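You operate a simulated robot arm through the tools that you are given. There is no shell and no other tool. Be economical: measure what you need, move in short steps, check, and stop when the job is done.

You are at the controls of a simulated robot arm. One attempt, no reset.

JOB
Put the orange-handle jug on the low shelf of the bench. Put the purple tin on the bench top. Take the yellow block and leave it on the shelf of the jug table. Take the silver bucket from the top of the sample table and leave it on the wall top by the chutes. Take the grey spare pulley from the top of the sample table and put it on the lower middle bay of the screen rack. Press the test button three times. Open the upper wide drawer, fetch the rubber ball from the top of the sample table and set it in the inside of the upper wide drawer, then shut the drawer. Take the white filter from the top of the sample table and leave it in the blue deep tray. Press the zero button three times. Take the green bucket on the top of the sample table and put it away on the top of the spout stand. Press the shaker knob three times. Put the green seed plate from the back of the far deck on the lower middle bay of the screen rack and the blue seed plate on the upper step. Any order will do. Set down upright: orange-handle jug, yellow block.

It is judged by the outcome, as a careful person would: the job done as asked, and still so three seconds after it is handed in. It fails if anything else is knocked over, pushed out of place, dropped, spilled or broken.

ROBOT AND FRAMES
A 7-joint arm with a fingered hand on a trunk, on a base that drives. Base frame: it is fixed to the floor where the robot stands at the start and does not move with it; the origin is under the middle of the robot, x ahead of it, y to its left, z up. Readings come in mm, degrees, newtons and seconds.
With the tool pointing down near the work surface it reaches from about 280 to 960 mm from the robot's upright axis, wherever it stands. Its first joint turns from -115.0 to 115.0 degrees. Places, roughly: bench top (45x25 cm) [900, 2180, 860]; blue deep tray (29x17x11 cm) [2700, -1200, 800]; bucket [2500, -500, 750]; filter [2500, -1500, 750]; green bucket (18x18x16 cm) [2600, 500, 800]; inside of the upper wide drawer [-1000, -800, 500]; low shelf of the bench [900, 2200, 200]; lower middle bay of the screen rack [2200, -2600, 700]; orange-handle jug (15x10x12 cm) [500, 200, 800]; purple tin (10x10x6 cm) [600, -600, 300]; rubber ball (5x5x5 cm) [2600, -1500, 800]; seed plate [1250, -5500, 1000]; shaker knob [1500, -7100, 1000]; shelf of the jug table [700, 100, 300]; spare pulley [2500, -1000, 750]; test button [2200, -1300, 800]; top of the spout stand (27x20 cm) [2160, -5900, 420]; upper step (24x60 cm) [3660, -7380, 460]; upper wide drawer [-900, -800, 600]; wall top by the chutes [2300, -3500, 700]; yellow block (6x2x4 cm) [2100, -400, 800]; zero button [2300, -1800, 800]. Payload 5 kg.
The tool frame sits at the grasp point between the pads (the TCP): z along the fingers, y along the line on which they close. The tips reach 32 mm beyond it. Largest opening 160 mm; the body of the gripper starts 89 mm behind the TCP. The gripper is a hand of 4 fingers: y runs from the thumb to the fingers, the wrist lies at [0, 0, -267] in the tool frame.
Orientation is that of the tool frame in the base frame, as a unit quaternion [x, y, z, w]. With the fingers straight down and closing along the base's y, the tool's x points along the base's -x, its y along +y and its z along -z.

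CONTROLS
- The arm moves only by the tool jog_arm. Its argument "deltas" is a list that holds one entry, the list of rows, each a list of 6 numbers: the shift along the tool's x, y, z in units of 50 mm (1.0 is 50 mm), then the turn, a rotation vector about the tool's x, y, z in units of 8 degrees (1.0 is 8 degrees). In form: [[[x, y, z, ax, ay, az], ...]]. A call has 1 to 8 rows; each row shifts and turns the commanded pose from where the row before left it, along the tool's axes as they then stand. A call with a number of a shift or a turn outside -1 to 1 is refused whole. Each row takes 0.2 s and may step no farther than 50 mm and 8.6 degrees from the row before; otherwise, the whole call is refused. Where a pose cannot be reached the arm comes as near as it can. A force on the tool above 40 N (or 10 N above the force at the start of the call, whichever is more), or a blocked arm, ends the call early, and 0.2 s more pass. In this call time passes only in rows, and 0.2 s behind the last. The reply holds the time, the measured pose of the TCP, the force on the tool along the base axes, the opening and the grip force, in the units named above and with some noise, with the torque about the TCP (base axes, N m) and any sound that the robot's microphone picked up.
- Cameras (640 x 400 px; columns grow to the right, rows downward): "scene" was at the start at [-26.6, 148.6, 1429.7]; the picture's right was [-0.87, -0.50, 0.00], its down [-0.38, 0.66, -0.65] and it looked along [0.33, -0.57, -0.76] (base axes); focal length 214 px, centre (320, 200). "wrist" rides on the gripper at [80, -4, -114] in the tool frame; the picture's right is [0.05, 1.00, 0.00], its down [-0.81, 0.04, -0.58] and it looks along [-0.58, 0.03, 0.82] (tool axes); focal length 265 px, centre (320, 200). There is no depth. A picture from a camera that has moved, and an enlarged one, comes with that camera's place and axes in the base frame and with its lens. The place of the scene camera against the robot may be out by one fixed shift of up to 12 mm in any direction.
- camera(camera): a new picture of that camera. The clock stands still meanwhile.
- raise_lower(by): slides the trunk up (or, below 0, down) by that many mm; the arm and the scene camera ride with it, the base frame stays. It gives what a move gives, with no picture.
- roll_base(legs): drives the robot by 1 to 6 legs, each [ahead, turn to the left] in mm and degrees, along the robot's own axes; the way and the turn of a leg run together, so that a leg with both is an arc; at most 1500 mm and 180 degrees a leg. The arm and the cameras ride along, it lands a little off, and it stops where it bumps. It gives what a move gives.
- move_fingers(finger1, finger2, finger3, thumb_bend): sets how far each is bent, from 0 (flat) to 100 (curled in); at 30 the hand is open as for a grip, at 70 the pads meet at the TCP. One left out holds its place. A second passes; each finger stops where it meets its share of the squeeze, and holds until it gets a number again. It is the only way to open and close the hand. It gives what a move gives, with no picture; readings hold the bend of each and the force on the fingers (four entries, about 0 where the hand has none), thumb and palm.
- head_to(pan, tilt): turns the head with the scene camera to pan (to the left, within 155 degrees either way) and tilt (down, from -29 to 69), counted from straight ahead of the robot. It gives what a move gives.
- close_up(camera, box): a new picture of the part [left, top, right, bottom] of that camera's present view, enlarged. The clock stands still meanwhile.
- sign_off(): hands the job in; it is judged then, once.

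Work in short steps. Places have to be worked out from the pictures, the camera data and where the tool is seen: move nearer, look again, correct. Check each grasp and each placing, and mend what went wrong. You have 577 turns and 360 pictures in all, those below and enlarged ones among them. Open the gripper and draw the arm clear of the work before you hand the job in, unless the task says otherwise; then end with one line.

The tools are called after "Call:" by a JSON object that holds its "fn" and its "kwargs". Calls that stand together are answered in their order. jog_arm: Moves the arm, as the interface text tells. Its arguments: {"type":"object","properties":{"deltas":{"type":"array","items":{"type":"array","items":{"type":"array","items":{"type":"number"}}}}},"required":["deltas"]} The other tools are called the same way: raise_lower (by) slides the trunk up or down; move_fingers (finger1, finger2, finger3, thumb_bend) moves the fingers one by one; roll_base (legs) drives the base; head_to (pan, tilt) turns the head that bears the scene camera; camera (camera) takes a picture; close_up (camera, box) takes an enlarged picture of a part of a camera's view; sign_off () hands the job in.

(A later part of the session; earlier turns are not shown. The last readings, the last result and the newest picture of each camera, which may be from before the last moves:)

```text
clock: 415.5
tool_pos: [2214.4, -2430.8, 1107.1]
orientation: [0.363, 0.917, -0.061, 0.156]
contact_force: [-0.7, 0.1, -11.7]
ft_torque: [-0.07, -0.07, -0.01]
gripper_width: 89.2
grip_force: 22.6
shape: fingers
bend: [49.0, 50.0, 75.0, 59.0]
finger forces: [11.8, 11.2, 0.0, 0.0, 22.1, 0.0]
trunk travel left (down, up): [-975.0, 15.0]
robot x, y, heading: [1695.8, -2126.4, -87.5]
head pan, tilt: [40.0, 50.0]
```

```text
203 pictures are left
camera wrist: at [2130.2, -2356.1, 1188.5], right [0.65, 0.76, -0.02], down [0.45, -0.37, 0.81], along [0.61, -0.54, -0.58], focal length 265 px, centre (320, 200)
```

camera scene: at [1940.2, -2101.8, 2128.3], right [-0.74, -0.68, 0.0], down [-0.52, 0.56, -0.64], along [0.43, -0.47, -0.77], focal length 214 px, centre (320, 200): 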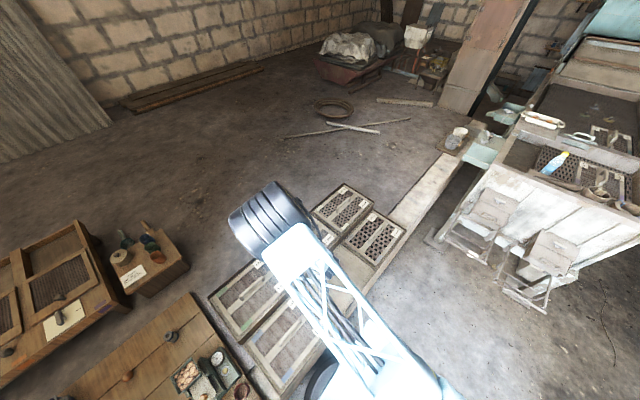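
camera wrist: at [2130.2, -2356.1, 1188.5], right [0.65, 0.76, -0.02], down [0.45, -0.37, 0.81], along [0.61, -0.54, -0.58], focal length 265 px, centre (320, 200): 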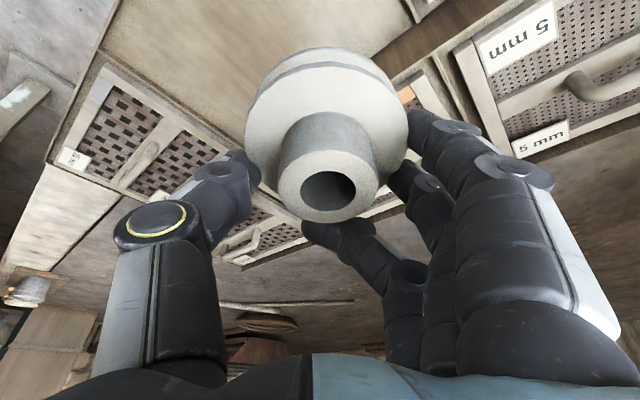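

Shift 30 mm further −y, then lower into the bay.

Call:
{"fn": "jog_arm", "kwargs": {"deltas": [[[-0.38, -0.44, 0.13, 0, 0, 0]]]}}

Call:
{"fn": "raise_lower", "kwargs": {"by": -290}}

Call:
{"fn": "camera", "kwargs": {"camera": "wrist"}}

Call:
{"fn": "close_up", "kwargs": {"camera": "scene", "box": [200, 160, 440, 360]}}

```text
clock: 415.9
tool_pos: [2214.5, -2466.6, 1107.5]
orientation: [0.364, 0.916, -0.061, 0.155]
contact_force: [0.3, 0.0, -12.3]
ft_torque: [-0.05, -0.04, 0.0]
gripper_width: 88.8
grip_force: 21.4
shape: fingers
bend: [49.0, 50.0, 75.0, 59.0]
finger forces: [11.4, 10.8, 0.0, 0.0, 21.5, 0.0]
trunk travel left (down, up): [-975.0, 15.0]
robot x, y, heading: [1694.0, -2125.6, -87.7]
head pan, tilt: [40.0, 50.0]
```

```text
clock: 418.8
tool_pos: [2215.7, -2462.7, 818.3]
orientation: [0.363, 0.916, -0.062, 0.156]
contact_force: [-0.9, 0.1, -11.2]
ft_torque: [-0.05, -0.04, 0.0]
gripper_width: 88.5
grip_force: 20.9
shape: fingers
bend: [49.0, 50.0, 75.0, 59.0]
finger forces: [11.4, 10.4, 0.0, 0.1, 20.9, 0.1]
trunk travel left (down, up): [-685.0, 305.0]
robot x, y, heading: [1689.7, -2122.9, -87.4]
head pan, tilt: [40.0, 50.0]
```

```text
202 pictures are left
camera wrist: at [2130.0, -2387.3, 899.4], right [0.65, 0.76, -0.02], down [0.45, -0.37, 0.81], along [0.61, -0.54, -0.58], focal length 265 px, centre (320, 200)
```

wrist: 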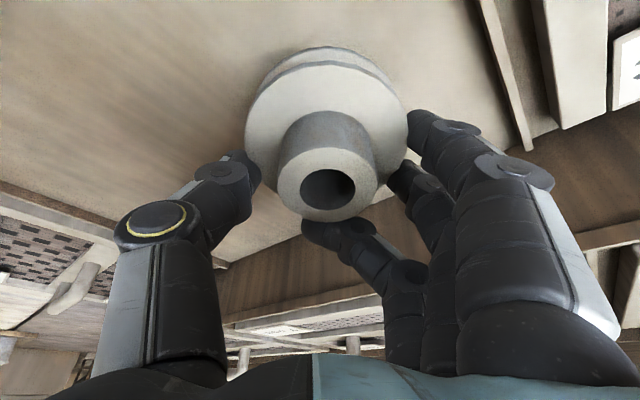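

```text
2.00 times, centred on (320, 260) of scene
camera zoom: at [1940.0, -2101.9, 1838.3], right [-0.74, -0.68, 0.0], down [-0.52, 0.56, -0.64], along [0.43, -0.47, -0.77], focal length 429 px, centre (320, 80)
```

zoom: 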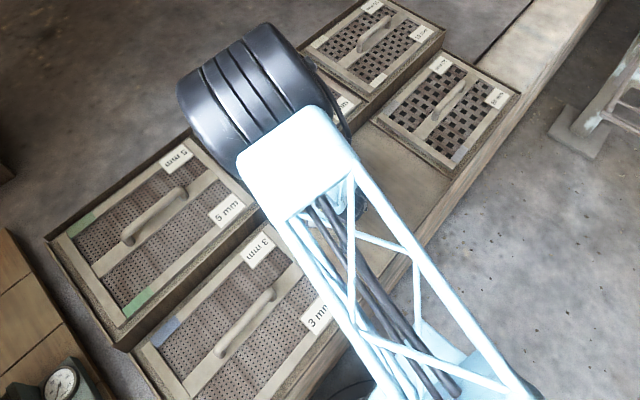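

Call:
{"fn": "raise_lower", "kwargs": {"by": -40}}

Call:
{"fn": "raise_lower", "kwargs": {"by": -15}}

Call:
{"fn": "camera", "kwargs": {"camera": "wrist"}}

```text
clock: 419.7
tool_pos: [2216.5, -2464.7, 782.2]
orientation: [0.364, 0.916, -0.063, 0.159]
contact_force: [4.2, -7.0, 27.7]
ft_torque: [0.4, -0.27, -0.09]
gripper_width: 89.6
grip_force: 26.7
shape: fingers
bend: [50.0, 50.0, 75.0, 59.0]
finger forces: [12.7, 12.8, 0.0, 0.0, 26.6, 0.0]
trunk travel left (down, up): [-645.0, 345.0]
robot x, y, heading: [1691.1, -2129.4, -87.5]
head pan, tilt: [40.0, 50.0]
```

```text
clock: 420.0
tool_pos: [2216.4, -2465.1, 779.2]
orientation: [0.365, 0.915, -0.063, 0.161]
contact_force: [-7.2, 3.3, 22.9]
ft_torque: [0.44, 0.01, 0.07]
gripper_width: 89.5
grip_force: 25.0
shape: fingers
bend: [51.0, 51.0, 75.0, 60.0]
finger forces: [13.3, 11.5, 0.0, 0.0, 24.7, 0.1]
trunk travel left (down, up): [-642.0, 348.0]
robot x, y, heading: [1689.8, -2126.8, -87.5]
head pan, tilt: [40.0, 50.0]
stopped: the force on the tool passed its limit at 62 N (the readings are from after the stop); the commanded pose is now the measured one
```

```text
200 pictures are left
camera wrist: at [2130.9, -2388.9, 860.1], right [0.65, 0.76, -0.01], down [0.44, -0.36, 0.82], along [0.62, -0.54, -0.57], focal length 265 px, centre (320, 200)
```

wrist: 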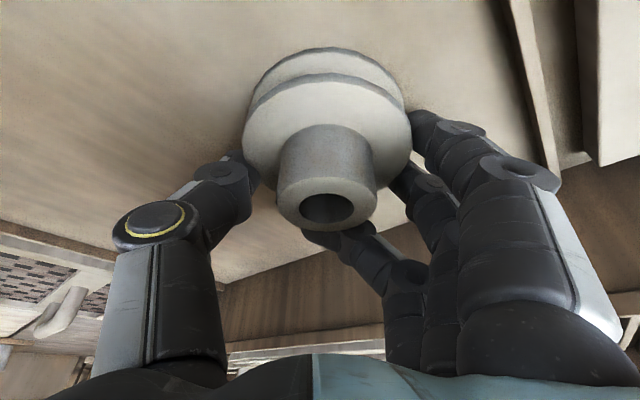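

Contact (bay floor ≈733). Ease up and release.

Call:
{"fn": "raise_lower", "kwargs": {"by": 3}}

Call:
{"fn": "move_fingers", "kwargs": {"finger1": 44, "finger2": 44, "finger3": 46, "thumb_bend": 46}}

Call:
{"fn": "raise_lower", "kwargs": {"by": 150}}

Call:
{"fn": "camera", "kwargs": {"camera": "wrist"}}

```text
clock: 420.5
tool_pos: [2216.7, -2465.6, 779.7]
orientation: [0.364, 0.916, -0.062, 0.158]
contact_force: [-3.4, 0.1, 1.2]
ft_torque: [0.3, -0.06, 0.09]
gripper_width: 89.8
grip_force: 24.2
shape: fingers
bend: [51.0, 50.0, 75.0, 60.0]
finger forces: [12.3, 11.6, 0.0, 0.0, 24.8, 0.0]
trunk travel left (down, up): [-645.0, 345.0]
robot x, y, heading: [1692.6, -2124.9, -87.6]
head pan, tilt: [40.0, 50.0]
```

```text
clock: 421.5
tool_pos: [2217.3, -2465.0, 780.7]
orientation: [0.364, 0.915, -0.063, 0.16]
contact_force: [-0.5, 0.6, 0.2]
ft_torque: [0.0, -0.03, -0.05]
gripper_width: 110.2
grip_force: 0.0
shape: fingers
bend: [44.0, 44.0, 46.0, 46.0]
finger forces: [0.0, 0.0, 0.0, 0.1, 0.0, 0.0]
trunk travel left (down, up): [-645.0, 345.0]
robot x, y, heading: [1691.3, -2125.6, -87.2]
head pan, tilt: [40.0, 50.0]
```

```text
clock: 423.3
tool_pos: [2216.1, -2466.3, 929.6]
orientation: [0.364, 0.916, -0.063, 0.158]
contact_force: [0.6, 0.2, 0.2]
ft_torque: [0.03, 0.02, 0.01]
gripper_width: 110.3
grip_force: 0.0
shape: fingers
bend: [44.0, 44.0, 46.0, 46.0]
finger forces: [0.1, 0.1, 0.0, 0.0, 0.0, 0.0]
trunk travel left (down, up): [-795.0, 195.0]
robot x, y, heading: [1689.7, -2126.3, -87.3]
head pan, tilt: [40.0, 50.0]
```

```text
199 pictures are left
camera wrist: at [2131.7, -2389.0, 1011.7], right [0.65, 0.76, -0.02], down [0.45, -0.36, 0.82], along [0.62, -0.54, -0.57], focal length 265 px, centre (320, 200)
```

wrist: 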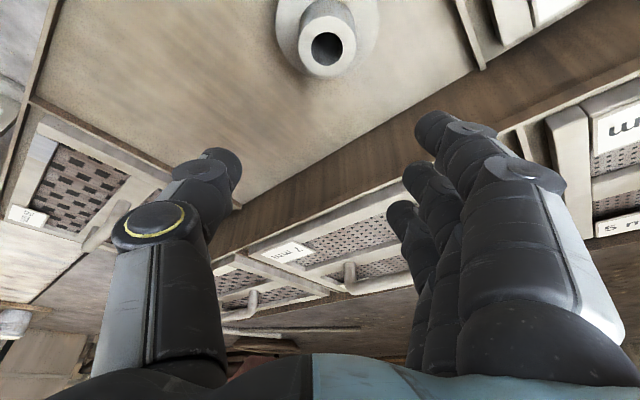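

Pulley is in the bay. Next the silver bucket. Drive back to y≈−740 and inspect its handle.

Call:
{"fn": "raise_lower", "kwargs": {"by": 190}}

Call:
{"fn": "roll_base", "kwargs": {"legs": [[0, -2.5], [-1350, 0], [0, 32]]}}

Call:
{"fn": "camera", "kwargs": {"camera": "wrist"}}

```text
clock: 425.4
tool_pos: [2216.7, -2465.4, 1120.7]
orientation: [0.365, 0.915, -0.063, 0.158]
contact_force: [0.1, -0.2, -0.4]
ft_torque: [-0.01, 0.02, 0.01]
gripper_width: 110.4
grip_force: 0.2
shape: fingers
bend: [44.0, 44.0, 46.0, 46.0]
finger forces: [0.1, 0.0, 0.1, 0.0, 0.1, 0.1]
trunk travel left (down, up): [-985.0, 5.0]
robot x, y, heading: [1692.3, -2130.2, -87.3]
head pan, tilt: [40.0, 50.0]
```

```text
clock: 434.2
tool_pos: [2293.5, -792.0, 1121.7]
orientation: [0.116, 0.978, -0.018, 0.17]
contact_force: [0.6, 0.7, 0.8]
ft_torque: [-0.02, 0.04, -0.02]
gripper_width: 110.5
grip_force: 0.0
shape: fingers
bend: [44.0, 44.0, 46.0, 46.0]
finger forces: [0.0, 0.1, 0.1, 0.0, 0.0, 0.1]
trunk travel left (down, up): [-985.0, 5.0]
robot x, y, heading: [1671.2, -763.6, -57.7]
head pan, tilt: [40.0, 50.0]
```

```text
198 pictures are left
camera wrist: at [2182.8, -769.3, 1201.8], right [0.19, 0.98, -0.02], down [0.57, -0.09, 0.82], along [0.8, -0.16, -0.57], focal length 265 px, centre (320, 200)
```

wrist: 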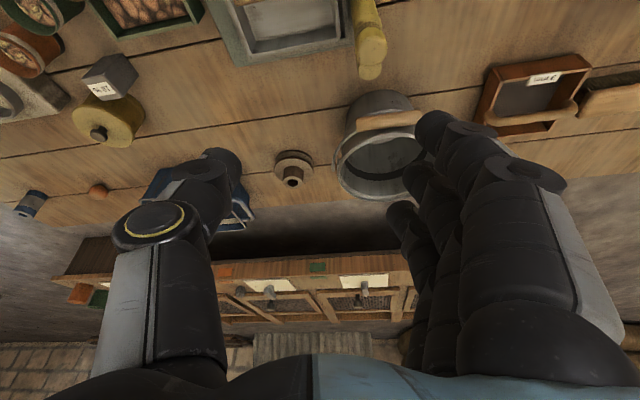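

Call:
{"fn": "raise_lower", "kwargs": {"by": -150}}

Call:
{"fn": "close_up", "kwargs": {"camera": "wrist", "box": [280, 60, 480, 260]}}

```text
clock: 435.9
tool_pos: [2294.2, -793.1, 970.7]
orientation: [0.117, 0.978, -0.02, 0.171]
contact_force: [-0.3, 0.5, 0.2]
ft_torque: [-0.01, 0.0, 0.0]
gripper_width: 110.4
grip_force: 0.2
shape: fingers
bend: [44.0, 44.0, 46.0, 46.0]
finger forces: [0.0, 0.0, 0.1, 0.0, 0.1, 0.0]
trunk travel left (down, up): [-835.0, 155.0]
robot x, y, heading: [1670.5, -762.1, -57.5]
head pan, tilt: [40.0, 50.0]
```

```text
2.00 times, centred on (380, 160) of wrist
camera zoom: at [2182.7, -769.6, 1051.9], right [0.19, 0.98, -0.02], down [0.57, -0.1, 0.82], along [0.8, -0.16, -0.57], focal length 531 px, centre (200, 280)
```

zoom: 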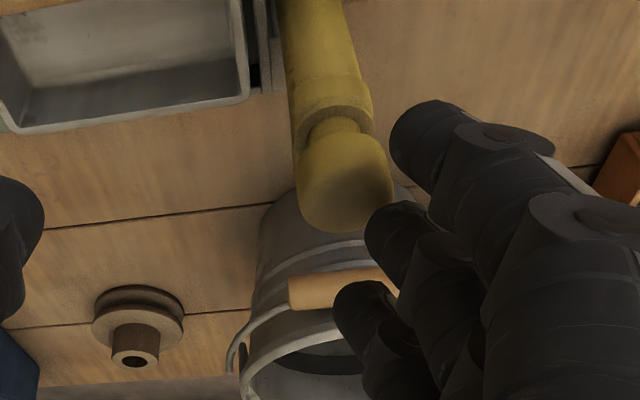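

Call:
{"fn": "jog_arm", "kwargs": {"deltas": [[[0.3, 0.85, 0, 0, 0, -0.5], [0.3, 0.85, 0, 0, 0, -0.6], [0, 0, 0, 0, 0, -0.6]]]}}

Call:
{"fn": "camera", "kwargs": {"camera": "wrist"}}

Call:
{"fn": "raise_lower", "kwargs": {"by": 60}}

Call:
{"fn": "camera", "kwargs": {"camera": "wrist"}}

```text
clock: 436.7
tool_pos: [2285.1, -702.5, 959.3]
orientation: [0.0, 0.985, -0.039, 0.166]
contact_force: [0.2, 0.9, -1.8]
ft_torque: [0.06, 0.01, 0.01]
gripper_width: 111.0
grip_force: 0.0
shape: fingers
bend: [44.0, 44.0, 46.0, 46.0]
finger forces: [0.0, 0.0, 0.0, 0.0, 0.0, 0.0]
trunk travel left (down, up): [-835.0, 155.0]
robot x, y, heading: [1672.5, -760.2, -57.8]
head pan, tilt: [40.0, 50.0]
```

```text
196 pictures are left
camera wrist: at [2172.7, -699.1, 1041.3], right [-0.04, 0.99, -0.09], down [0.58, 0.1, 0.81], along [0.81, -0.03, -0.58], focal length 265 px, centre (320, 200)
```

wrist: 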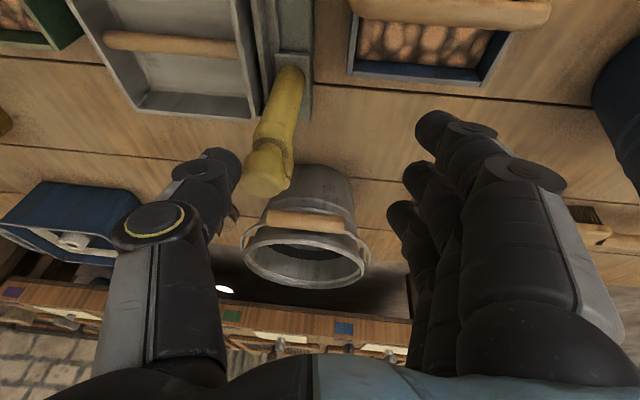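

```text
clock: 437.7
tool_pos: [2285.6, -702.3, 1019.9]
orientation: [0.0, 0.985, -0.04, 0.166]
contact_force: [-0.6, -0.1, -0.6]
ft_torque: [-0.02, 0.02, 0.0]
gripper_width: 110.9
grip_force: 0.0
shape: fingers
bend: [44.0, 44.0, 46.0, 46.0]
finger forces: [0.1, 0.0, 0.0, 0.0, 0.0, 0.0]
trunk travel left (down, up): [-895.0, 95.0]
robot x, y, heading: [1670.8, -762.2, -57.6]
head pan, tilt: [40.0, 50.0]
```

```text
195 pictures are left
camera wrist: at [2172.5, -698.3, 1101.1], right [-0.04, 0.99, -0.09], down [0.58, 0.1, 0.81], along [0.81, -0.02, -0.58], focal length 265 px, centre (320, 200)
```

wrist: 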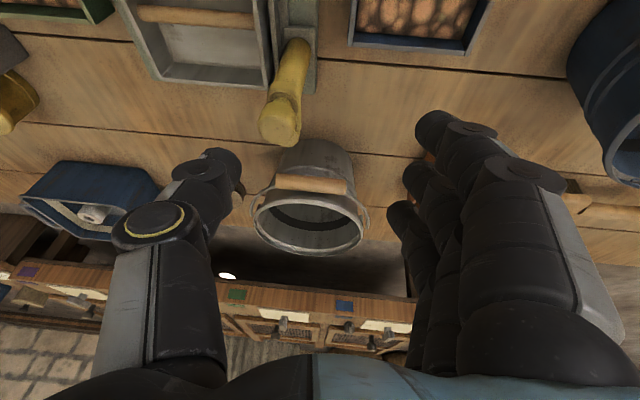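

Grip centre (2456,−720,873), rim centre (2528,−722,890). I'll clamp the wooden grip end-to-end (closing along y) with finger 2 and thumb, hand vertical. Level the tool first.

Call:
{"fn": "jog_arm", "kwargs": {"deltas": [[[0, 0, 0, -0.59, 0, 0], [-0.5, -0.15, 0, 0, 0.8, 0], [-0.5, -0.15, 0, 0, 0.8, 0], [-0.5, 0, 0, 0, 0.8, 0], [-0.9, 0, 0, 0, 0, 0]]]}}

Call:
{"fn": "move_fingers", "kwargs": {"finger1": 25, "finger2": 42, "finger3": 25, "thumb_bend": 42}}

Call:
{"fn": "camera", "kwargs": {"camera": "wrist"}}

```text
clock: 438.9
tool_pos: [2404.8, -716.7, 1034.7]
orientation: [-0.007, 1.0, 0.0, -0.001]
contact_force: [0.3, 0.2, 0.5]
ft_torque: [-0.04, 0.01, 0.03]
gripper_width: 110.7
grip_force: 0.0
shape: fingers
bend: [44.0, 44.0, 46.0, 46.0]
finger forces: [0.0, 0.0, 0.0, 0.0, 0.1, 0.1]
trunk travel left (down, up): [-895.0, 95.0]
robot x, y, heading: [1669.3, -762.5, -57.9]
head pan, tilt: [40.0, 50.0]
```

```text
clock: 439.9
tool_pos: [2404.2, -716.1, 1033.3]
orientation: [-0.008, 1.0, 0.0, 0.0]
contact_force: [0.0, 0.0, 0.2]
ft_torque: [0.01, -0.03, 0.0]
gripper_width: 152.5
grip_force: 0.1
shape: fingers
bend: [25.0, 42.0, 25.0, 42.0]
finger forces: [0.0, 0.1, 0.0, 0.0, 0.0, 0.0]
trunk travel left (down, up): [-895.0, 95.0]
robot x, y, heading: [1669.7, -764.6, -57.5]
head pan, tilt: [40.0, 50.0]
```

```text
194 pictures are left
camera wrist: at [2325.1, -721.4, 1149.0], right [-0.07, 1.0, 0.0], down [0.82, 0.05, 0.58], along [0.57, 0.04, -0.82], focal length 265 px, centre (320, 200)
```

wrist: 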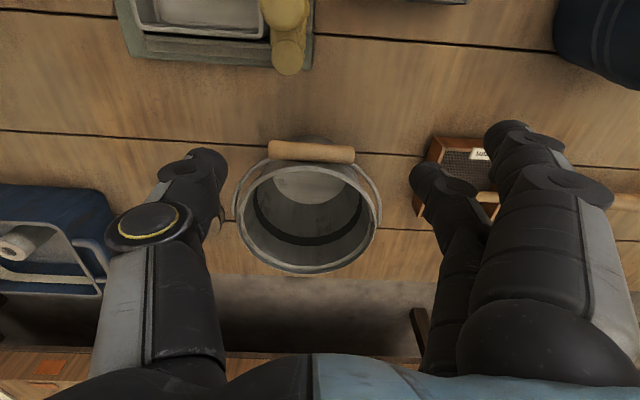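

Call:
{"fn": "jog_arm", "kwargs": {"deltas": [[[-0.94, -0.1, 0, 0, 0, 0]]]}}

Call:
{"fn": "raise_lower", "kwargs": {"by": -110}}

Call:
{"fn": "camera", "kwargs": {"camera": "wrist"}}

```text
clock: 440.3
tool_pos: [2452.1, -719.4, 1034.4]
orientation: [-0.009, 1.0, 0.001, -0.003]
contact_force: [0.3, 0.2, -0.2]
ft_torque: [0.0, 0.01, -0.01]
gripper_width: 152.8
grip_force: 0.1
shape: fingers
bend: [25.0, 42.0, 25.0, 42.0]
finger forces: [0.1, 0.0, 0.0, 0.1, 0.0, 0.0]
trunk travel left (down, up): [-895.0, 95.0]
robot x, y, heading: [1670.9, -764.8, -57.4]
head pan, tilt: [40.0, 50.0]
```

```text
clock: 441.7
tool_pos: [2450.6, -721.1, 926.7]
orientation: [-0.008, 1.0, 0.0, -0.001]
contact_force: [-0.1, -0.1, 0.1]
ft_torque: [0.0, -0.02, -0.01]
gripper_width: 152.9
grip_force: 0.0
shape: fingers
bend: [25.0, 42.0, 25.0, 42.0]
finger forces: [0.0, 0.0, 0.1, 0.0, 0.1, 0.1]
trunk travel left (down, up): [-785.0, 205.0]
robot x, y, heading: [1668.9, -762.2, -57.5]
head pan, tilt: [40.0, 50.0]
```

```text
193 pictures are left
camera wrist: at [2371.0, -725.1, 1040.5], right [-0.07, 1.0, 0.0], down [0.82, 0.05, 0.58], along [0.57, 0.04, -0.82], focal length 265 px, centre (320, 200)
```

wrist: 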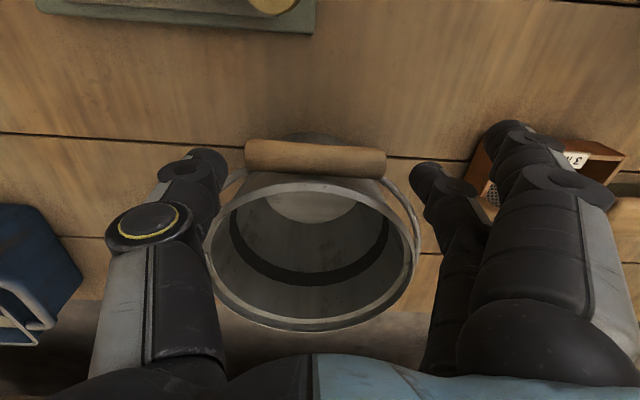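

Well aligned. Lower 42 mm and close finger 2 + thumb on the grip ends.

Call:
{"fn": "raise_lower", "kwargs": {"by": -42}}

Call:
{"fn": "move_fingers", "kwargs": {"finger2": 52, "thumb_bend": 52}}

Call:
{"fn": "camera", "kwargs": {"camera": "wrist"}}

```text
clock: 442.6
tool_pos: [2449.2, -719.8, 884.2]
orientation: [-0.008, 1.0, 0.001, -0.001]
contact_force: [-0.2, -0.3, 1.1]
ft_torque: [0.02, 0.01, 0.0]
gripper_width: 153.0
grip_force: 0.1
shape: fingers
bend: [25.0, 42.0, 25.0, 42.0]
finger forces: [0.1, 0.1, 0.1, 0.0, 0.1, 0.1]
trunk travel left (down, up): [-743.0, 247.0]
robot x, y, heading: [1667.5, -759.6, -57.6]
head pan, tilt: [40.0, 50.0]
```

```text
clock: 443.6
tool_pos: [2450.9, -721.6, 883.5]
orientation: [-0.008, 1.0, 0.0, -0.001]
contact_force: [-1.1, -1.5, -0.5]
ft_torque: [-0.05, 0.01, -0.14]
gripper_width: 141.1
grip_force: 7.3
shape: fingers
bend: [25.0, 47.0, 25.0, 50.0]
finger forces: [0.0, 6.3, 0.0, 0.0, 7.8, 0.0]
trunk travel left (down, up): [-743.0, 247.0]
robot x, y, heading: [1671.6, -763.5, -57.5]
head pan, tilt: [40.0, 50.0]
```

```text
192 pictures are left
camera wrist: at [2371.1, -725.2, 998.2], right [-0.07, 1.0, 0.0], down [0.82, 0.05, 0.58], along [0.57, 0.04, -0.82], focal length 265 px, centre (320, 200)
```

wrist: 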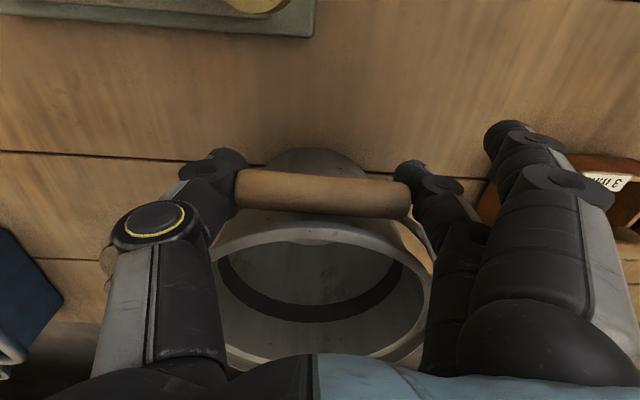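

Call:
{"fn": "move_fingers", "kwargs": {"finger2": 62, "thumb_bend": 60}}

Call:
{"fn": "jog_arm", "kwargs": {"deltas": [[[-0.06, 0, -0.42, 0, 0, 0]]]}}

Call:
{"fn": "camera", "kwargs": {"camera": "wrist"}}

```text
clock: 444.6
tool_pos: [2449.8, -721.2, 883.7]
orientation: [-0.008, 1.0, 0.001, -0.001]
contact_force: [-0.8, 0.5, -0.1]
ft_torque: [0.09, 0.03, 0.0]
gripper_width: 133.7
grip_force: 14.0
shape: fingers
bend: [25.0, 46.0, 25.0, 56.0]
finger forces: [0.1, 13.3, 0.0, 0.0, 14.0, 0.0]
trunk travel left (down, up): [-743.0, 247.0]
robot x, y, heading: [1669.4, -763.3, -57.8]
head pan, tilt: [40.0, 50.0]
```

```text
clock: 445.0
tool_pos: [2454.0, -719.3, 905.0]
orientation: [-0.007, 1.0, 0.0, -0.001]
contact_force: [-0.9, -0.2, -1.7]
ft_torque: [0.02, 0.12, 0.01]
gripper_width: 133.7
grip_force: 14.0
shape: fingers
bend: [25.0, 46.0, 25.0, 56.0]
finger forces: [0.0, 13.5, 0.0, 0.0, 13.9, 0.0]
trunk travel left (down, up): [-743.0, 247.0]
robot x, y, heading: [1673.9, -759.7, -57.8]
head pan, tilt: [40.0, 50.0]
```

```text
191 pictures are left
camera wrist: at [2373.7, -724.1, 1019.7], right [-0.07, 1.0, 0.0], down [0.82, 0.05, 0.58], along [0.57, 0.04, -0.82], focal length 265 px, centre (320, 200)
```

wrist: 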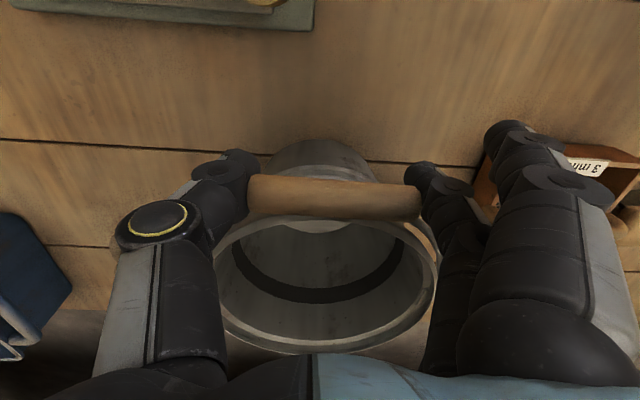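

Bail is pivoting (bucket still standing). Follow the arc until the grip is above the bucket.

Call:
{"fn": "jog_arm", "kwargs": {"deltas": [[[-0.22, 0, -0.46, 0, 0, 0], [-0.38, 0, -0.38, 0, 0, 0]]]}}

Call:
{"fn": "jog_arm", "kwargs": {"deltas": [[[-0.48, 0, -0.22, 0, 0, 0], [-0.36, 0, -0.06, 0, 0, 0]]]}}

Call:
{"fn": "camera", "kwargs": {"camera": "wrist"}}

```text
clock: 445.6
tool_pos: [2483.1, -720.8, 946.8]
orientation: [-0.007, 1.0, 0.001, -0.002]
contact_force: [-0.2, 0.0, -2.3]
ft_torque: [-0.01, 0.12, 0.04]
gripper_width: 133.5
grip_force: 13.7
shape: fingers
bend: [25.0, 46.0, 25.0, 56.0]
finger forces: [0.0, 13.2, 0.0, 0.0, 13.3, 0.0]
trunk travel left (down, up): [-743.0, 247.0]
robot x, y, heading: [1671.1, -760.6, -57.7]
head pan, tilt: [40.0, 50.0]
```

```text
clock: 446.2
tool_pos: [2524.6, -719.0, 962.4]
orientation: [-0.007, 1.0, 0.0, -0.001]
contact_force: [0.3, 0.4, -3.2]
ft_torque: [0.01, 0.12, 0.01]
gripper_width: 132.7
grip_force: 12.4
shape: fingers
bend: [25.0, 46.0, 25.0, 56.0]
finger forces: [0.0, 12.7, 0.0, 0.1, 13.1, 0.0]
trunk travel left (down, up): [-743.0, 247.0]
robot x, y, heading: [1669.6, -763.3, -57.6]
head pan, tilt: [40.0, 50.0]
```

```text
190 pictures are left
camera wrist: at [2445.5, -723.1, 1077.0], right [-0.07, 1.0, 0.0], down [0.82, 0.05, 0.58], along [0.57, 0.04, -0.82], focal length 265 px, centre (320, 200)
```

wrist: 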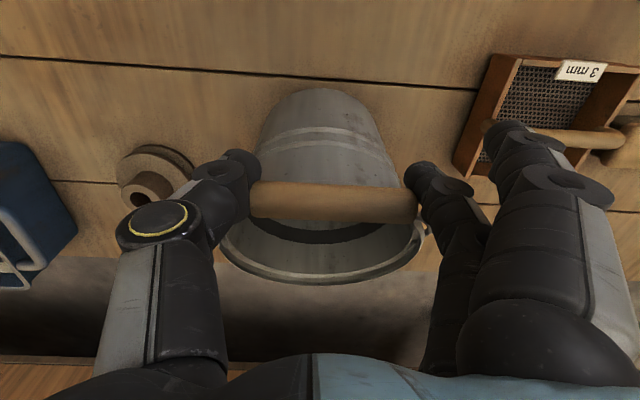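

The handle turns out to be rigid; the bucket (≈3 N) is lifted and hanging slightly tilted, held firmly. Tighten, raise to the top and drive to the chutes.

Call:
{"fn": "move_fingers", "kwargs": {"finger2": 72, "thumb_bend": 68}}

Call:
{"fn": "raise_lower", "kwargs": {"by": 240}}

Call:
{"fn": "camera", "kwargs": {"camera": "wrist"}}

```text
clock: 447.2
tool_pos: [2525.3, -720.4, 961.8]
orientation: [-0.008, 1.0, 0.0, -0.001]
contact_force: [-1.1, 1.3, -0.7]
ft_torque: [0.02, 0.07, 0.04]
gripper_width: 120.0
grip_force: 16.4
shape: fingers
bend: [25.0, 40.0, 25.0, 63.0]
finger forces: [0.1, 16.0, 0.0, 0.0, 15.7, 0.1]
trunk travel left (down, up): [-743.0, 247.0]
robot x, y, heading: [1672.2, -761.0, -57.4]
head pan, tilt: [40.0, 50.0]
```

```text
clock: 449.7
tool_pos: [2524.9, -719.8, 1204.3]
orientation: [-0.008, 1.0, 0.0, -0.001]
contact_force: [0.2, 0.5, -2.7]
ft_torque: [-0.09, 0.11, 0.01]
gripper_width: 117.9
grip_force: 14.1
shape: fingers
bend: [25.0, 40.0, 25.0, 64.0]
finger forces: [0.0, 15.9, 0.0, 0.1, 12.6, 0.1]
trunk travel left (down, up): [-983.0, 7.0]
robot x, y, heading: [1668.0, -761.0, -57.7]
head pan, tilt: [40.0, 50.0]
```

```text
189 pictures are left
camera wrist: at [2445.5, -723.3, 1316.6], right [-0.07, 1.0, 0.0], down [0.82, 0.05, 0.58], along [0.57, 0.04, -0.82], focal length 265 px, centre (320, 200)
```

wrist: 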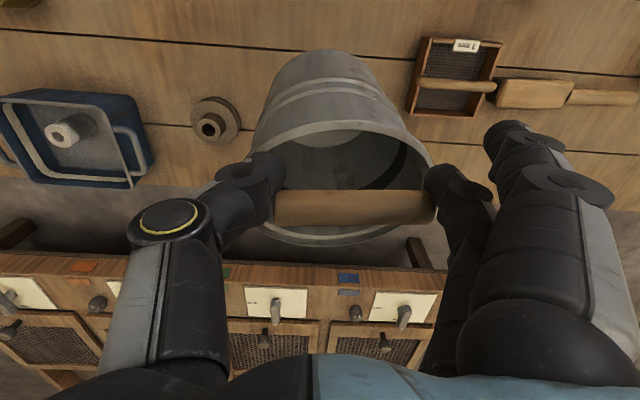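

The bucket now hangs under the bail. Turn and drive along the aisle to the chutes.

Call:
{"fn": "roll_base", "kwargs": {"legs": [[0, -32]]}}

Call:
{"fn": "camera", "kwargs": {"camera": "wrist"}}

Call:
{"fn": "roll_base", "kwargs": {"legs": [[1200, 0], [1000, 0]]}}

Call:
{"fn": "camera", "kwargs": {"camera": "wrist"}}

Call:
{"fn": "camera", "kwargs": {"camera": "scene"}}

```text
clock: 451.7
tool_pos: [2418.3, -1176.2, 1202.5]
orientation: [0.267, 0.964, 0.001, -0.001]
contact_force: [-0.2, -0.5, -3.1]
ft_torque: [0.03, 0.12, -0.02]
gripper_width: 118.1
grip_force: 13.6
shape: fingers
bend: [25.0, 40.0, 25.0, 64.0]
finger forces: [0.1, 15.7, 0.0, 0.0, 12.3, 0.0]
trunk travel left (down, up): [-983.0, 7.0]
robot x, y, heading: [1671.6, -759.9, -89.4]
head pan, tilt: [40.0, 50.0]
```

```text
188 pictures are left
camera wrist: at [2348.0, -1138.1, 1316.7], right [0.47, 0.88, 0.0], down [0.72, -0.38, 0.58], along [0.51, -0.27, -0.82], focal length 265 px, centre (320, 200)
```

wrist: 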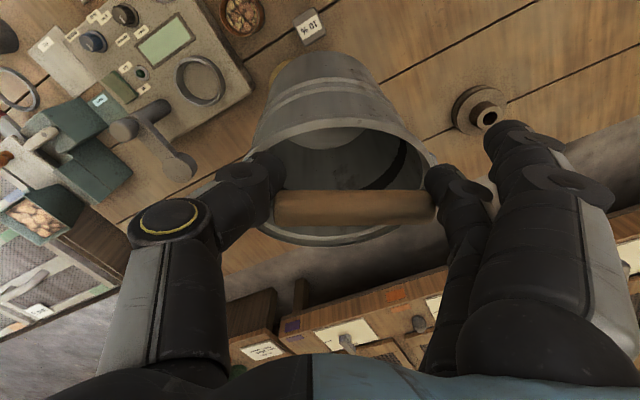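

```text
clock: 461.0
tool_pos: [2457.5, -2997.4, 1204.3]
orientation: [0.26, 0.966, -0.003, -0.002]
contact_force: [0.1, 1.2, -0.5]
ft_torque: [-0.08, 0.03, -0.03]
gripper_width: 102.4
grip_force: 0.0
shape: fingers
bend: [25.0, 50.0, 25.0, 68.0]
finger forces: [0.0, 0.1, 0.0, 0.0, 0.0, 0.0]
trunk travel left (down, up): [-983.0, 7.0]
robot x, y, heading: [1693.5, -2599.2, -81.6]
head pan, tilt: [40.0, 50.0]
stopped in leg 2: the robot was blocked; the commanded pose is now the measured one
```

```text
187 pictures are left
camera wrist: at [2386.5, -2959.0, 1317.9], right [0.46, 0.89, -0.01], down [0.73, -0.37, 0.58], along [0.51, -0.27, -0.82], focal length 265 px, centre (320, 200)
```

wrist: 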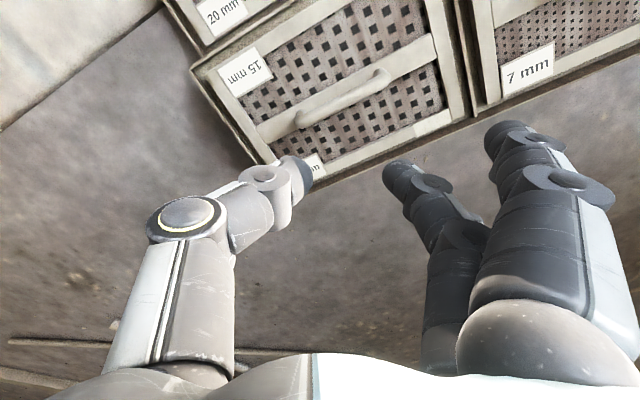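

```text
186 pictures are left
camera scene: at [1955.3, -2542.7, 2135.9], right [-0.66, -0.75, 0.01], down [-0.58, 0.5, -0.64], along [0.48, -0.43, -0.77], focal length 214 px, centre (320, 200)
```

scene: 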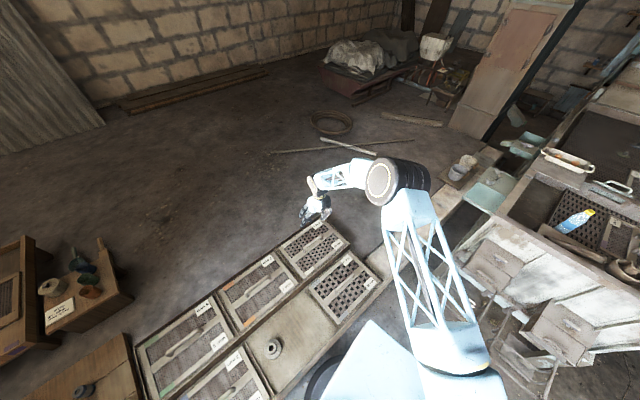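

The bucket slipped when the base bumped the wall. Find it.

Call:
{"fn": "head_to", "kwargs": {"pan": 110, "tilt": 40}}

Call:
{"fn": "camera", "kwargs": {"camera": "scene"}}

Call:
{"fn": "head_to", "kwargs": {"pan": 75, "tilt": 60}}

Call:
{"fn": "camera", "kwargs": {"camera": "scene"}}

```text
clock: 462.4
tool_pos: [2448.1, -3003.0, 1204.7]
orientation: [0.261, 0.965, -0.001, 0.0]
contact_force: [-0.7, 0.3, 1.0]
ft_torque: [0.01, -0.06, 0.01]
gripper_width: 102.6
grip_force: 0.0
shape: fingers
bend: [25.0, 50.0, 25.0, 68.0]
finger forces: [0.0, 0.0, 0.0, 0.0, 0.0, 0.0]
trunk travel left (down, up): [-983.0, 7.0]
robot x, y, heading: [1693.0, -2600.5, -81.6]
head pan, tilt: [110.0, 40.0]
```

```text
185 pictures are left
camera scene: at [1953.3, -2460.9, 2151.5], right [0.47, -0.88, 0.0], down [-0.56, -0.3, -0.77], along [0.68, 0.36, -0.64], focal length 214 px, centre (320, 200)
```

scene: 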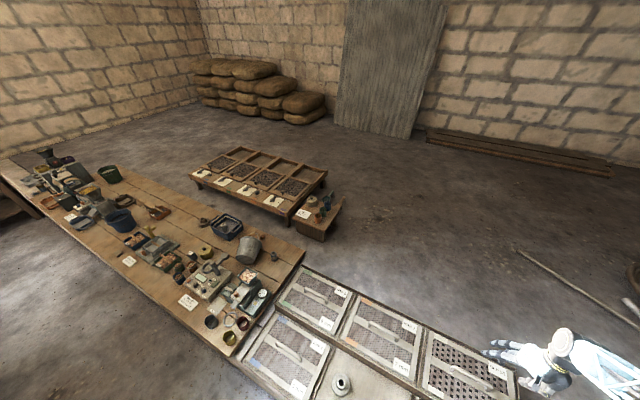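

```text
clock: 463.4
tool_pos: [2451.0, -3003.0, 1204.8]
orientation: [0.26, 0.966, -0.001, 0.0]
contact_force: [-0.6, 0.5, -0.1]
ft_torque: [0.02, -0.03, -0.02]
gripper_width: 102.3
grip_force: 0.1
shape: fingers
bend: [25.0, 50.0, 25.0, 68.0]
finger forces: [0.0, 0.1, 0.0, 0.0, 0.0, 0.0]
trunk travel left (down, up): [-983.0, 7.0]
robot x, y, heading: [1693.9, -2603.1, -81.5]
head pan, tilt: [75.0, 60.0]
```

```text
184 pictures are left
camera scene: at [1947.3, -2508.7, 2124.4], right [-0.12, -0.99, 0.0], down [-0.86, 0.1, -0.5], along [0.5, -0.06, -0.87], focal length 214 px, centre (320, 200)
```

scene: 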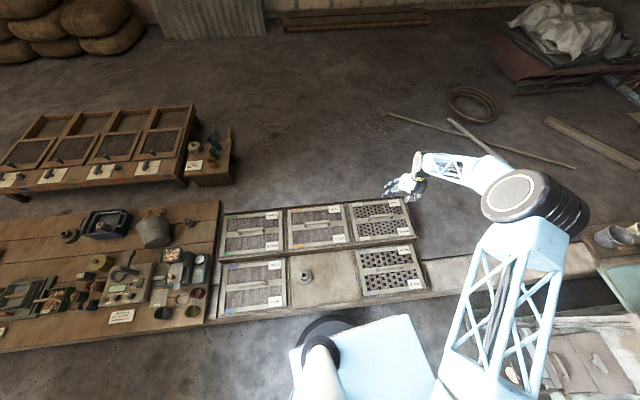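

The bucket fell onto the sample table. Zoom in.

Call:
{"fn": "close_up", "kwargs": {"camera": "scene", "box": [60, 180, 240, 340]}}

```text
2.50 times, centred on (150, 260) of scene
camera zoom: at [1947.3, -2508.7, 2124.4], right [-0.12, -0.99, 0.0], down [-0.86, 0.1, -0.5], along [0.5, -0.06, -0.87], focal length 536 px, centre (745, 50)
```

zoom: 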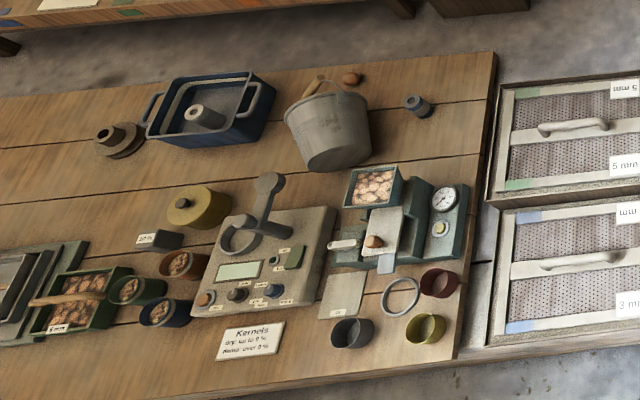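

Bucket lies on the table by the ball; nothing else seems disturbed. Drive back to y≈−1400 and look closely.

Call:
{"fn": "roll_base", "kwargs": {"legs": [[-150, 0], [0, -9], [-1040, 0], [0, 28]]}}

Call:
{"fn": "camera", "kwargs": {"camera": "wrist"}}

Call:
{"fn": "close_up", "kwargs": {"camera": "scene", "box": [240, 100, 560, 320]}}

```text
clock: 472.0
tool_pos: [2542.1, -1537.0, 1202.9]
orientation: [0.098, 0.995, -0.002, -0.001]
contact_force: [-0.1, -0.1, -0.4]
ft_torque: [-0.03, 0.06, -0.01]
gripper_width: 102.3
grip_force: 0.0
shape: fingers
bend: [25.0, 50.0, 25.0, 68.0]
finger forces: [0.1, 0.0, 0.0, 0.0, 0.0, 0.0]
trunk travel left (down, up): [-983.0, 7.0]
robot x, y, heading: [1693.9, -1408.5, -63.2]
head pan, tilt: [75.0, 60.0]
```

```text
182 pictures are left
camera wrist: at [2463.7, -1524.9, 1317.7], right [0.14, 0.99, 0.0], down [0.81, -0.12, 0.58], along [0.57, -0.09, -0.82], focal length 265 px, centre (320, 200)
```

wrist: 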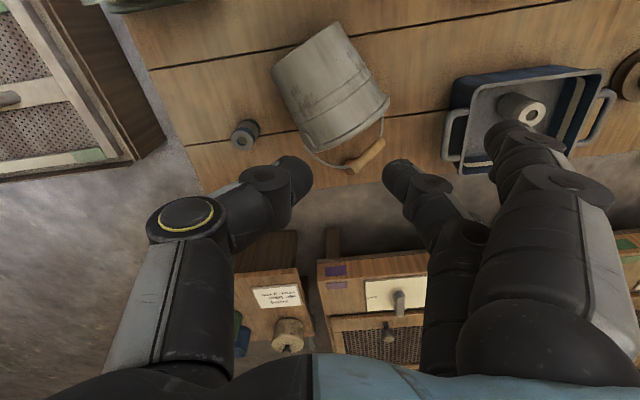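

```text
1.82 times, centred on (400, 210) of scene
camera zoom: at [1908.3, -1233.1, 2123.9], right [0.21, -0.98, 0.0], down [-0.85, -0.19, -0.5], along [0.49, 0.11, -0.87], focal length 390 px, centre (174, 182)
```

zoom: 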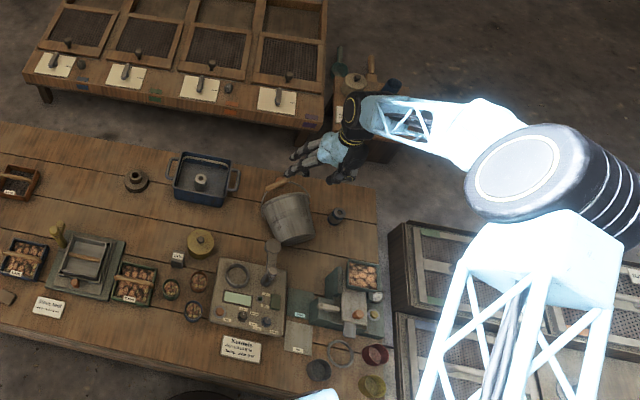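

The bucket lies on its side, mouth toward +x. I'll grip it around its narrow end from above, then pitch it upright. Rotate yaw, open, and look closer.

Call:
{"fn": "move_fingers", "kwargs": {"finger1": 30, "finger2": 30, "finger3": 30, "thumb_bend": 30}}

Call:
{"fn": "jog_arm", "kwargs": {"deltas": [[[0.5, 0, 0, 0, 0, -0.83], [0.5, 0, 0, 0, 0, -0.83], [0.5, 0, 0, 0, 0, -0.83], [0, 0, 0, 0, 0, -0.83], [0, 0, 0, 0, 0, -0.8]]]}}

Call:
{"fn": "raise_lower", "kwargs": {"by": -160}}

Call:
{"fn": "camera", "kwargs": {"camera": "wrist"}}

```text
clock: 473.0
tool_pos: [2541.9, -1538.7, 1205.1]
orientation: [0.098, 0.995, -0.001, 0.0]
contact_force: [-0.5, 0.1, -0.2]
ft_torque: [-0.02, 0.0, -0.01]
gripper_width: 170.8
grip_force: 0.0
shape: fingers
bend: [30.0, 30.0, 30.0, 30.0]
finger forces: [0.0, 0.0, 0.1, 0.0, 0.0, 0.0]
trunk travel left (down, up): [-983.0, 7.0]
robot x, y, heading: [1691.1, -1405.7, -62.8]
head pan, tilt: [75.0, 60.0]
```

```text
clock: 474.2
tool_pos: [2466.3, -1533.2, 1205.6]
orientation: [-0.19, 0.982, -0.001, -0.001]
contact_force: [0.6, -0.3, -0.9]
ft_torque: [0.03, -0.01, 0.01]
gripper_width: 170.9
grip_force: 0.0
shape: fingers
bend: [30.0, 30.0, 30.0, 30.0]
finger forces: [0.0, 0.1, 0.0, 0.1, 0.0, 0.0]
trunk travel left (down, up): [-983.0, 7.0]
robot x, y, heading: [1690.8, -1406.5, -62.7]
head pan, tilt: [75.0, 60.0]
```

```text
clock: 476.0
tool_pos: [2467.1, -1532.3, 1045.7]
orientation: [-0.188, 0.982, -0.002, -0.001]
contact_force: [0.4, 0.3, -0.4]
ft_torque: [0.0, -0.01, 0.0]
gripper_width: 170.8
grip_force: 0.2
shape: fingers
bend: [30.0, 30.0, 30.0, 30.0]
finger forces: [0.0, 0.0, 0.0, 0.1, 0.0, 0.0]
trunk travel left (down, up): [-823.0, 167.0]
robot x, y, heading: [1692.1, -1409.5, -62.7]
head pan, tilt: [75.0, 60.0]
```

```text
180 pictures are left
camera wrist: at [2394.4, -1565.1, 1160.0], right [-0.42, 0.91, 0.0], down [0.74, 0.34, 0.58], along [0.52, 0.24, -0.82], focal length 265 px, centre (320, 200)
```

wrist: 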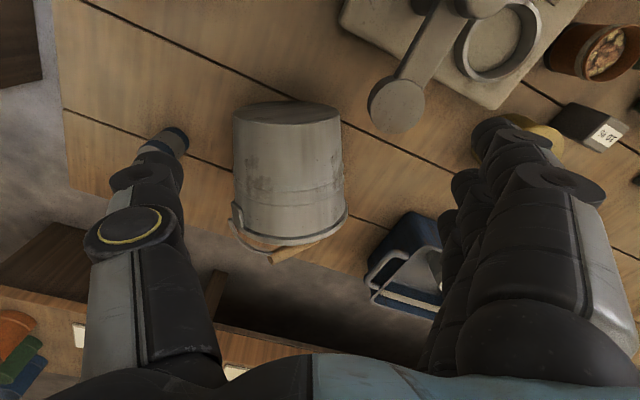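

Bucket aligned with the tool now. Move over its narrow end and lower.

Call:
{"fn": "jog_arm", "kwargs": {"deltas": [[[-0.65, -0.37, 0, 0, 0, 0], [-0.65, -0.37, 0, 0, 0, 0]]]}}

Call:
{"fn": "raise_lower", "kwargs": {"by": -110}}

Call:
{"fn": "camera", "kwargs": {"camera": "wrist"}}

```text
clock: 476.6
tool_pos: [2542.3, -1542.7, 1047.9]
orientation: [-0.189, 0.982, -0.001, -0.001]
contact_force: [-0.7, -0.3, -0.5]
ft_torque: [0.01, 0.01, 0.04]
gripper_width: 170.9
grip_force: 0.1
shape: fingers
bend: [30.0, 30.0, 30.0, 30.0]
finger forces: [0.0, 0.0, 0.0, 0.0, 0.1, 0.0]
trunk travel left (down, up): [-823.0, 167.0]
robot x, y, heading: [1693.6, -1409.0, -62.7]
head pan, tilt: [75.0, 60.0]
```

```text
clock: 478.0
tool_pos: [2541.4, -1543.1, 938.3]
orientation: [-0.189, 0.982, -0.001, 0.0]
contact_force: [-0.3, 0.0, 0.5]
ft_torque: [0.02, 0.03, 0.01]
gripper_width: 170.8
grip_force: 0.2
shape: fingers
bend: [30.0, 30.0, 30.0, 30.0]
finger forces: [0.0, 0.0, 0.0, 0.1, 0.1, 0.0]
trunk travel left (down, up): [-713.0, 277.0]
robot x, y, heading: [1694.5, -1406.1, -62.7]
head pan, tilt: [75.0, 60.0]
```

```text
179 pictures are left
camera wrist: at [2468.6, -1575.6, 1052.4], right [-0.42, 0.91, 0.0], down [0.74, 0.34, 0.58], along [0.52, 0.24, -0.82], focal length 265 px, centre (320, 200)
```

wrist: 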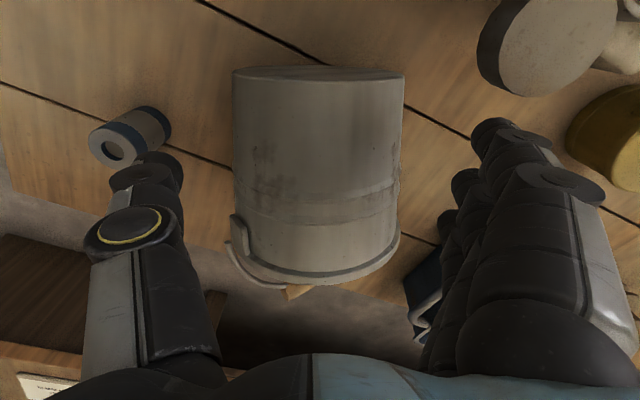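

Centered. Lower 100 mm.

Call:
{"fn": "raise_lower", "kwargs": {"by": -85}}

Call:
{"fn": "raise_lower", "kwargs": {"by": -20}}

Call:
{"fn": "camera", "kwargs": {"camera": "wrist"}}

```text
clock: 479.2
tool_pos: [2541.5, -1543.8, 852.4]
orientation: [-0.189, 0.982, -0.002, -0.001]
contact_force: [-0.4, 0.0, 0.3]
ft_torque: [-0.01, 0.01, -0.02]
gripper_width: 170.9
grip_force: 0.0
shape: fingers
bend: [30.0, 30.0, 30.0, 30.0]
finger forces: [0.1, 0.0, 0.1, 0.1, 0.0, 0.0]
trunk travel left (down, up): [-628.0, 362.0]
robot x, y, heading: [1696.0, -1411.9, -62.4]
head pan, tilt: [75.0, 60.0]
```

```text
clock: 479.9
tool_pos: [2540.7, -1544.7, 837.0]
orientation: [-0.187, 0.982, -0.002, 0.003]
contact_force: [0.0, -2.2, 27.0]
ft_torque: [-0.32, -0.5, 0.12]
gripper_width: 174.8
grip_force: 11.9
shape: fingers
bend: [30.0, 30.0, 29.0, 30.0]
finger forces: [0.0, 0.0, 7.1, 0.1, 15.9, 0.0]
trunk travel left (down, up): [-608.0, 382.0]
robot x, y, heading: [1696.4, -1409.3, -62.5]
head pan, tilt: [75.0, 60.0]
```

```text
178 pictures are left
camera wrist: at [2468.4, -1576.2, 950.7], right [-0.42, 0.91, 0.0], down [0.74, 0.34, 0.58], along [0.53, 0.24, -0.81], focal length 265 px, centre (320, 200)
```

wrist: 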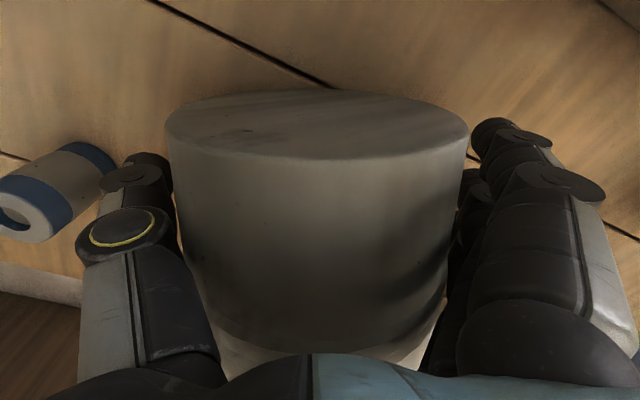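

Finger roots touch the wall; ease up 5 mm and close.

Call:
{"fn": "raise_lower", "kwargs": {"by": 6}}

Call:
{"fn": "move_fingers", "kwargs": {"finger1": 44, "finger2": 44, "finger3": 44, "thumb_bend": 44}}

Call:
{"fn": "camera", "kwargs": {"camera": "wrist"}}

```text
clock: 480.4
tool_pos: [2540.7, -1542.2, 838.1]
orientation: [-0.188, 0.982, -0.001, -0.001]
contact_force: [3.1, -0.9, 6.9]
ft_torque: [-0.31, -0.11, 0.11]
gripper_width: 175.0
grip_force: 6.3
shape: fingers
bend: [30.0, 30.0, 29.0, 30.0]
finger forces: [0.1, 0.0, 2.8, 0.1, 9.0, 0.0]
trunk travel left (down, up): [-614.0, 376.0]
robot x, y, heading: [1694.4, -1411.1, -62.9]
head pan, tilt: [75.0, 60.0]
```

```text
clock: 481.4
tool_pos: [2540.7, -1543.2, 838.5]
orientation: [-0.187, 0.982, -0.001, -0.001]
contact_force: [-1.2, -1.2, 1.2]
ft_torque: [0.21, 0.0, 0.11]
gripper_width: 146.7
grip_force: 31.5
shape: fingers
bend: [38.0, 36.0, 39.0, 41.0]
finger forces: [5.6, 8.0, 15.5, 0.0, 34.0, 0.0]
trunk travel left (down, up): [-614.0, 376.0]
robot x, y, heading: [1692.0, -1406.3, -62.8]
head pan, tilt: [75.0, 60.0]
```

```text
177 pictures are left
camera wrist: at [2468.4, -1575.4, 952.8], right [-0.42, 0.91, 0.0], down [0.74, 0.34, 0.58], along [0.52, 0.24, -0.82], focal length 265 px, centre (320, 200)
```

wrist: 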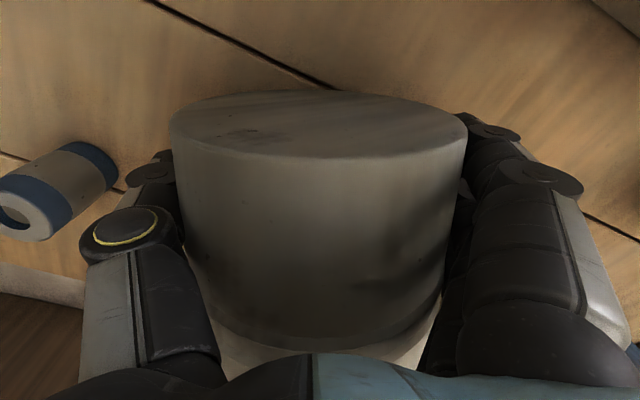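

Firm grip from all fingers. Tighten a bit and lift.

Call:
{"fn": "move_fingers", "kwargs": {"finger1": 48, "finger2": 48, "finger3": 48, "thumb_bend": 47}}

Call:
{"fn": "raise_lower", "kwargs": {"by": 150}}

Call:
{"fn": "camera", "kwargs": {"camera": "wrist"}}

Call:
{"fn": "close_up", "kwargs": {"camera": "scene", "box": [240, 100, 560, 320]}}

```text
clock: 482.4
tool_pos: [2541.1, -1542.2, 838.6]
orientation: [-0.188, 0.982, -0.001, -0.001]
contact_force: [-0.1, 0.3, -0.2]
ft_torque: [0.14, 0.03, 0.07]
gripper_width: 145.8
grip_force: 34.2
shape: fingers
bend: [38.0, 36.0, 40.0, 42.0]
finger forces: [8.7, 9.4, 14.3, 0.0, 37.2, 0.0]
trunk travel left (down, up): [-614.0, 376.0]
robot x, y, heading: [1690.5, -1409.6, -62.5]
head pan, tilt: [75.0, 60.0]
```

```text
clock: 484.2
tool_pos: [2541.2, -1542.4, 988.0]
orientation: [-0.188, 0.982, -0.001, -0.001]
contact_force: [0.2, -0.3, -5.1]
ft_torque: [-0.1, 0.16, 0.0]
gripper_width: 146.3
grip_force: 32.9
shape: fingers
bend: [38.0, 36.0, 40.0, 42.0]
finger forces: [9.0, 9.5, 11.8, 0.0, 34.7, 0.1]
trunk travel left (down, up): [-764.0, 226.0]
robot x, y, heading: [1696.3, -1410.5, -62.9]
head pan, tilt: [75.0, 60.0]
```

```text
176 pictures are left
camera wrist: at [2469.0, -1575.7, 1102.7], right [-0.42, 0.91, 0.0], down [0.74, 0.34, 0.58], along [0.52, 0.24, -0.82], focal length 265 px, centre (320, 200)
```

wrist: 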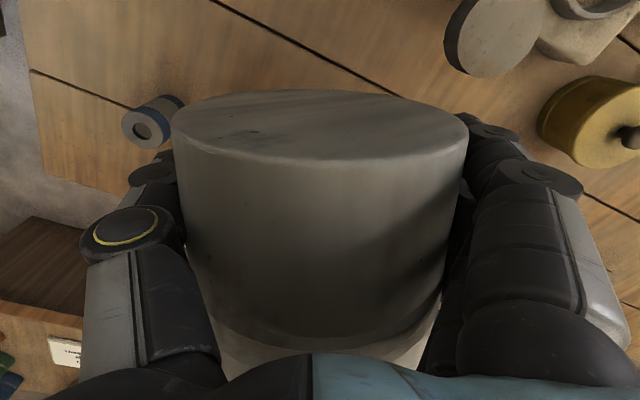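

```text
1.82 times, centred on (400, 210) of scene
camera zoom: at [1906.7, -1234.7, 1905.2], right [0.21, -0.98, 0.0], down [-0.85, -0.18, -0.5], along [0.49, 0.11, -0.87], focal length 390 px, centre (174, 182)
```

zoom: 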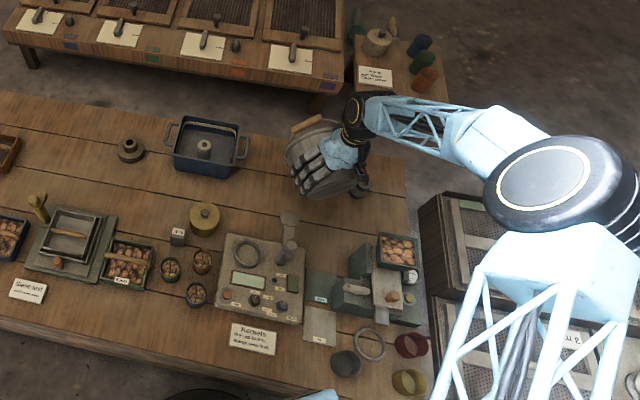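

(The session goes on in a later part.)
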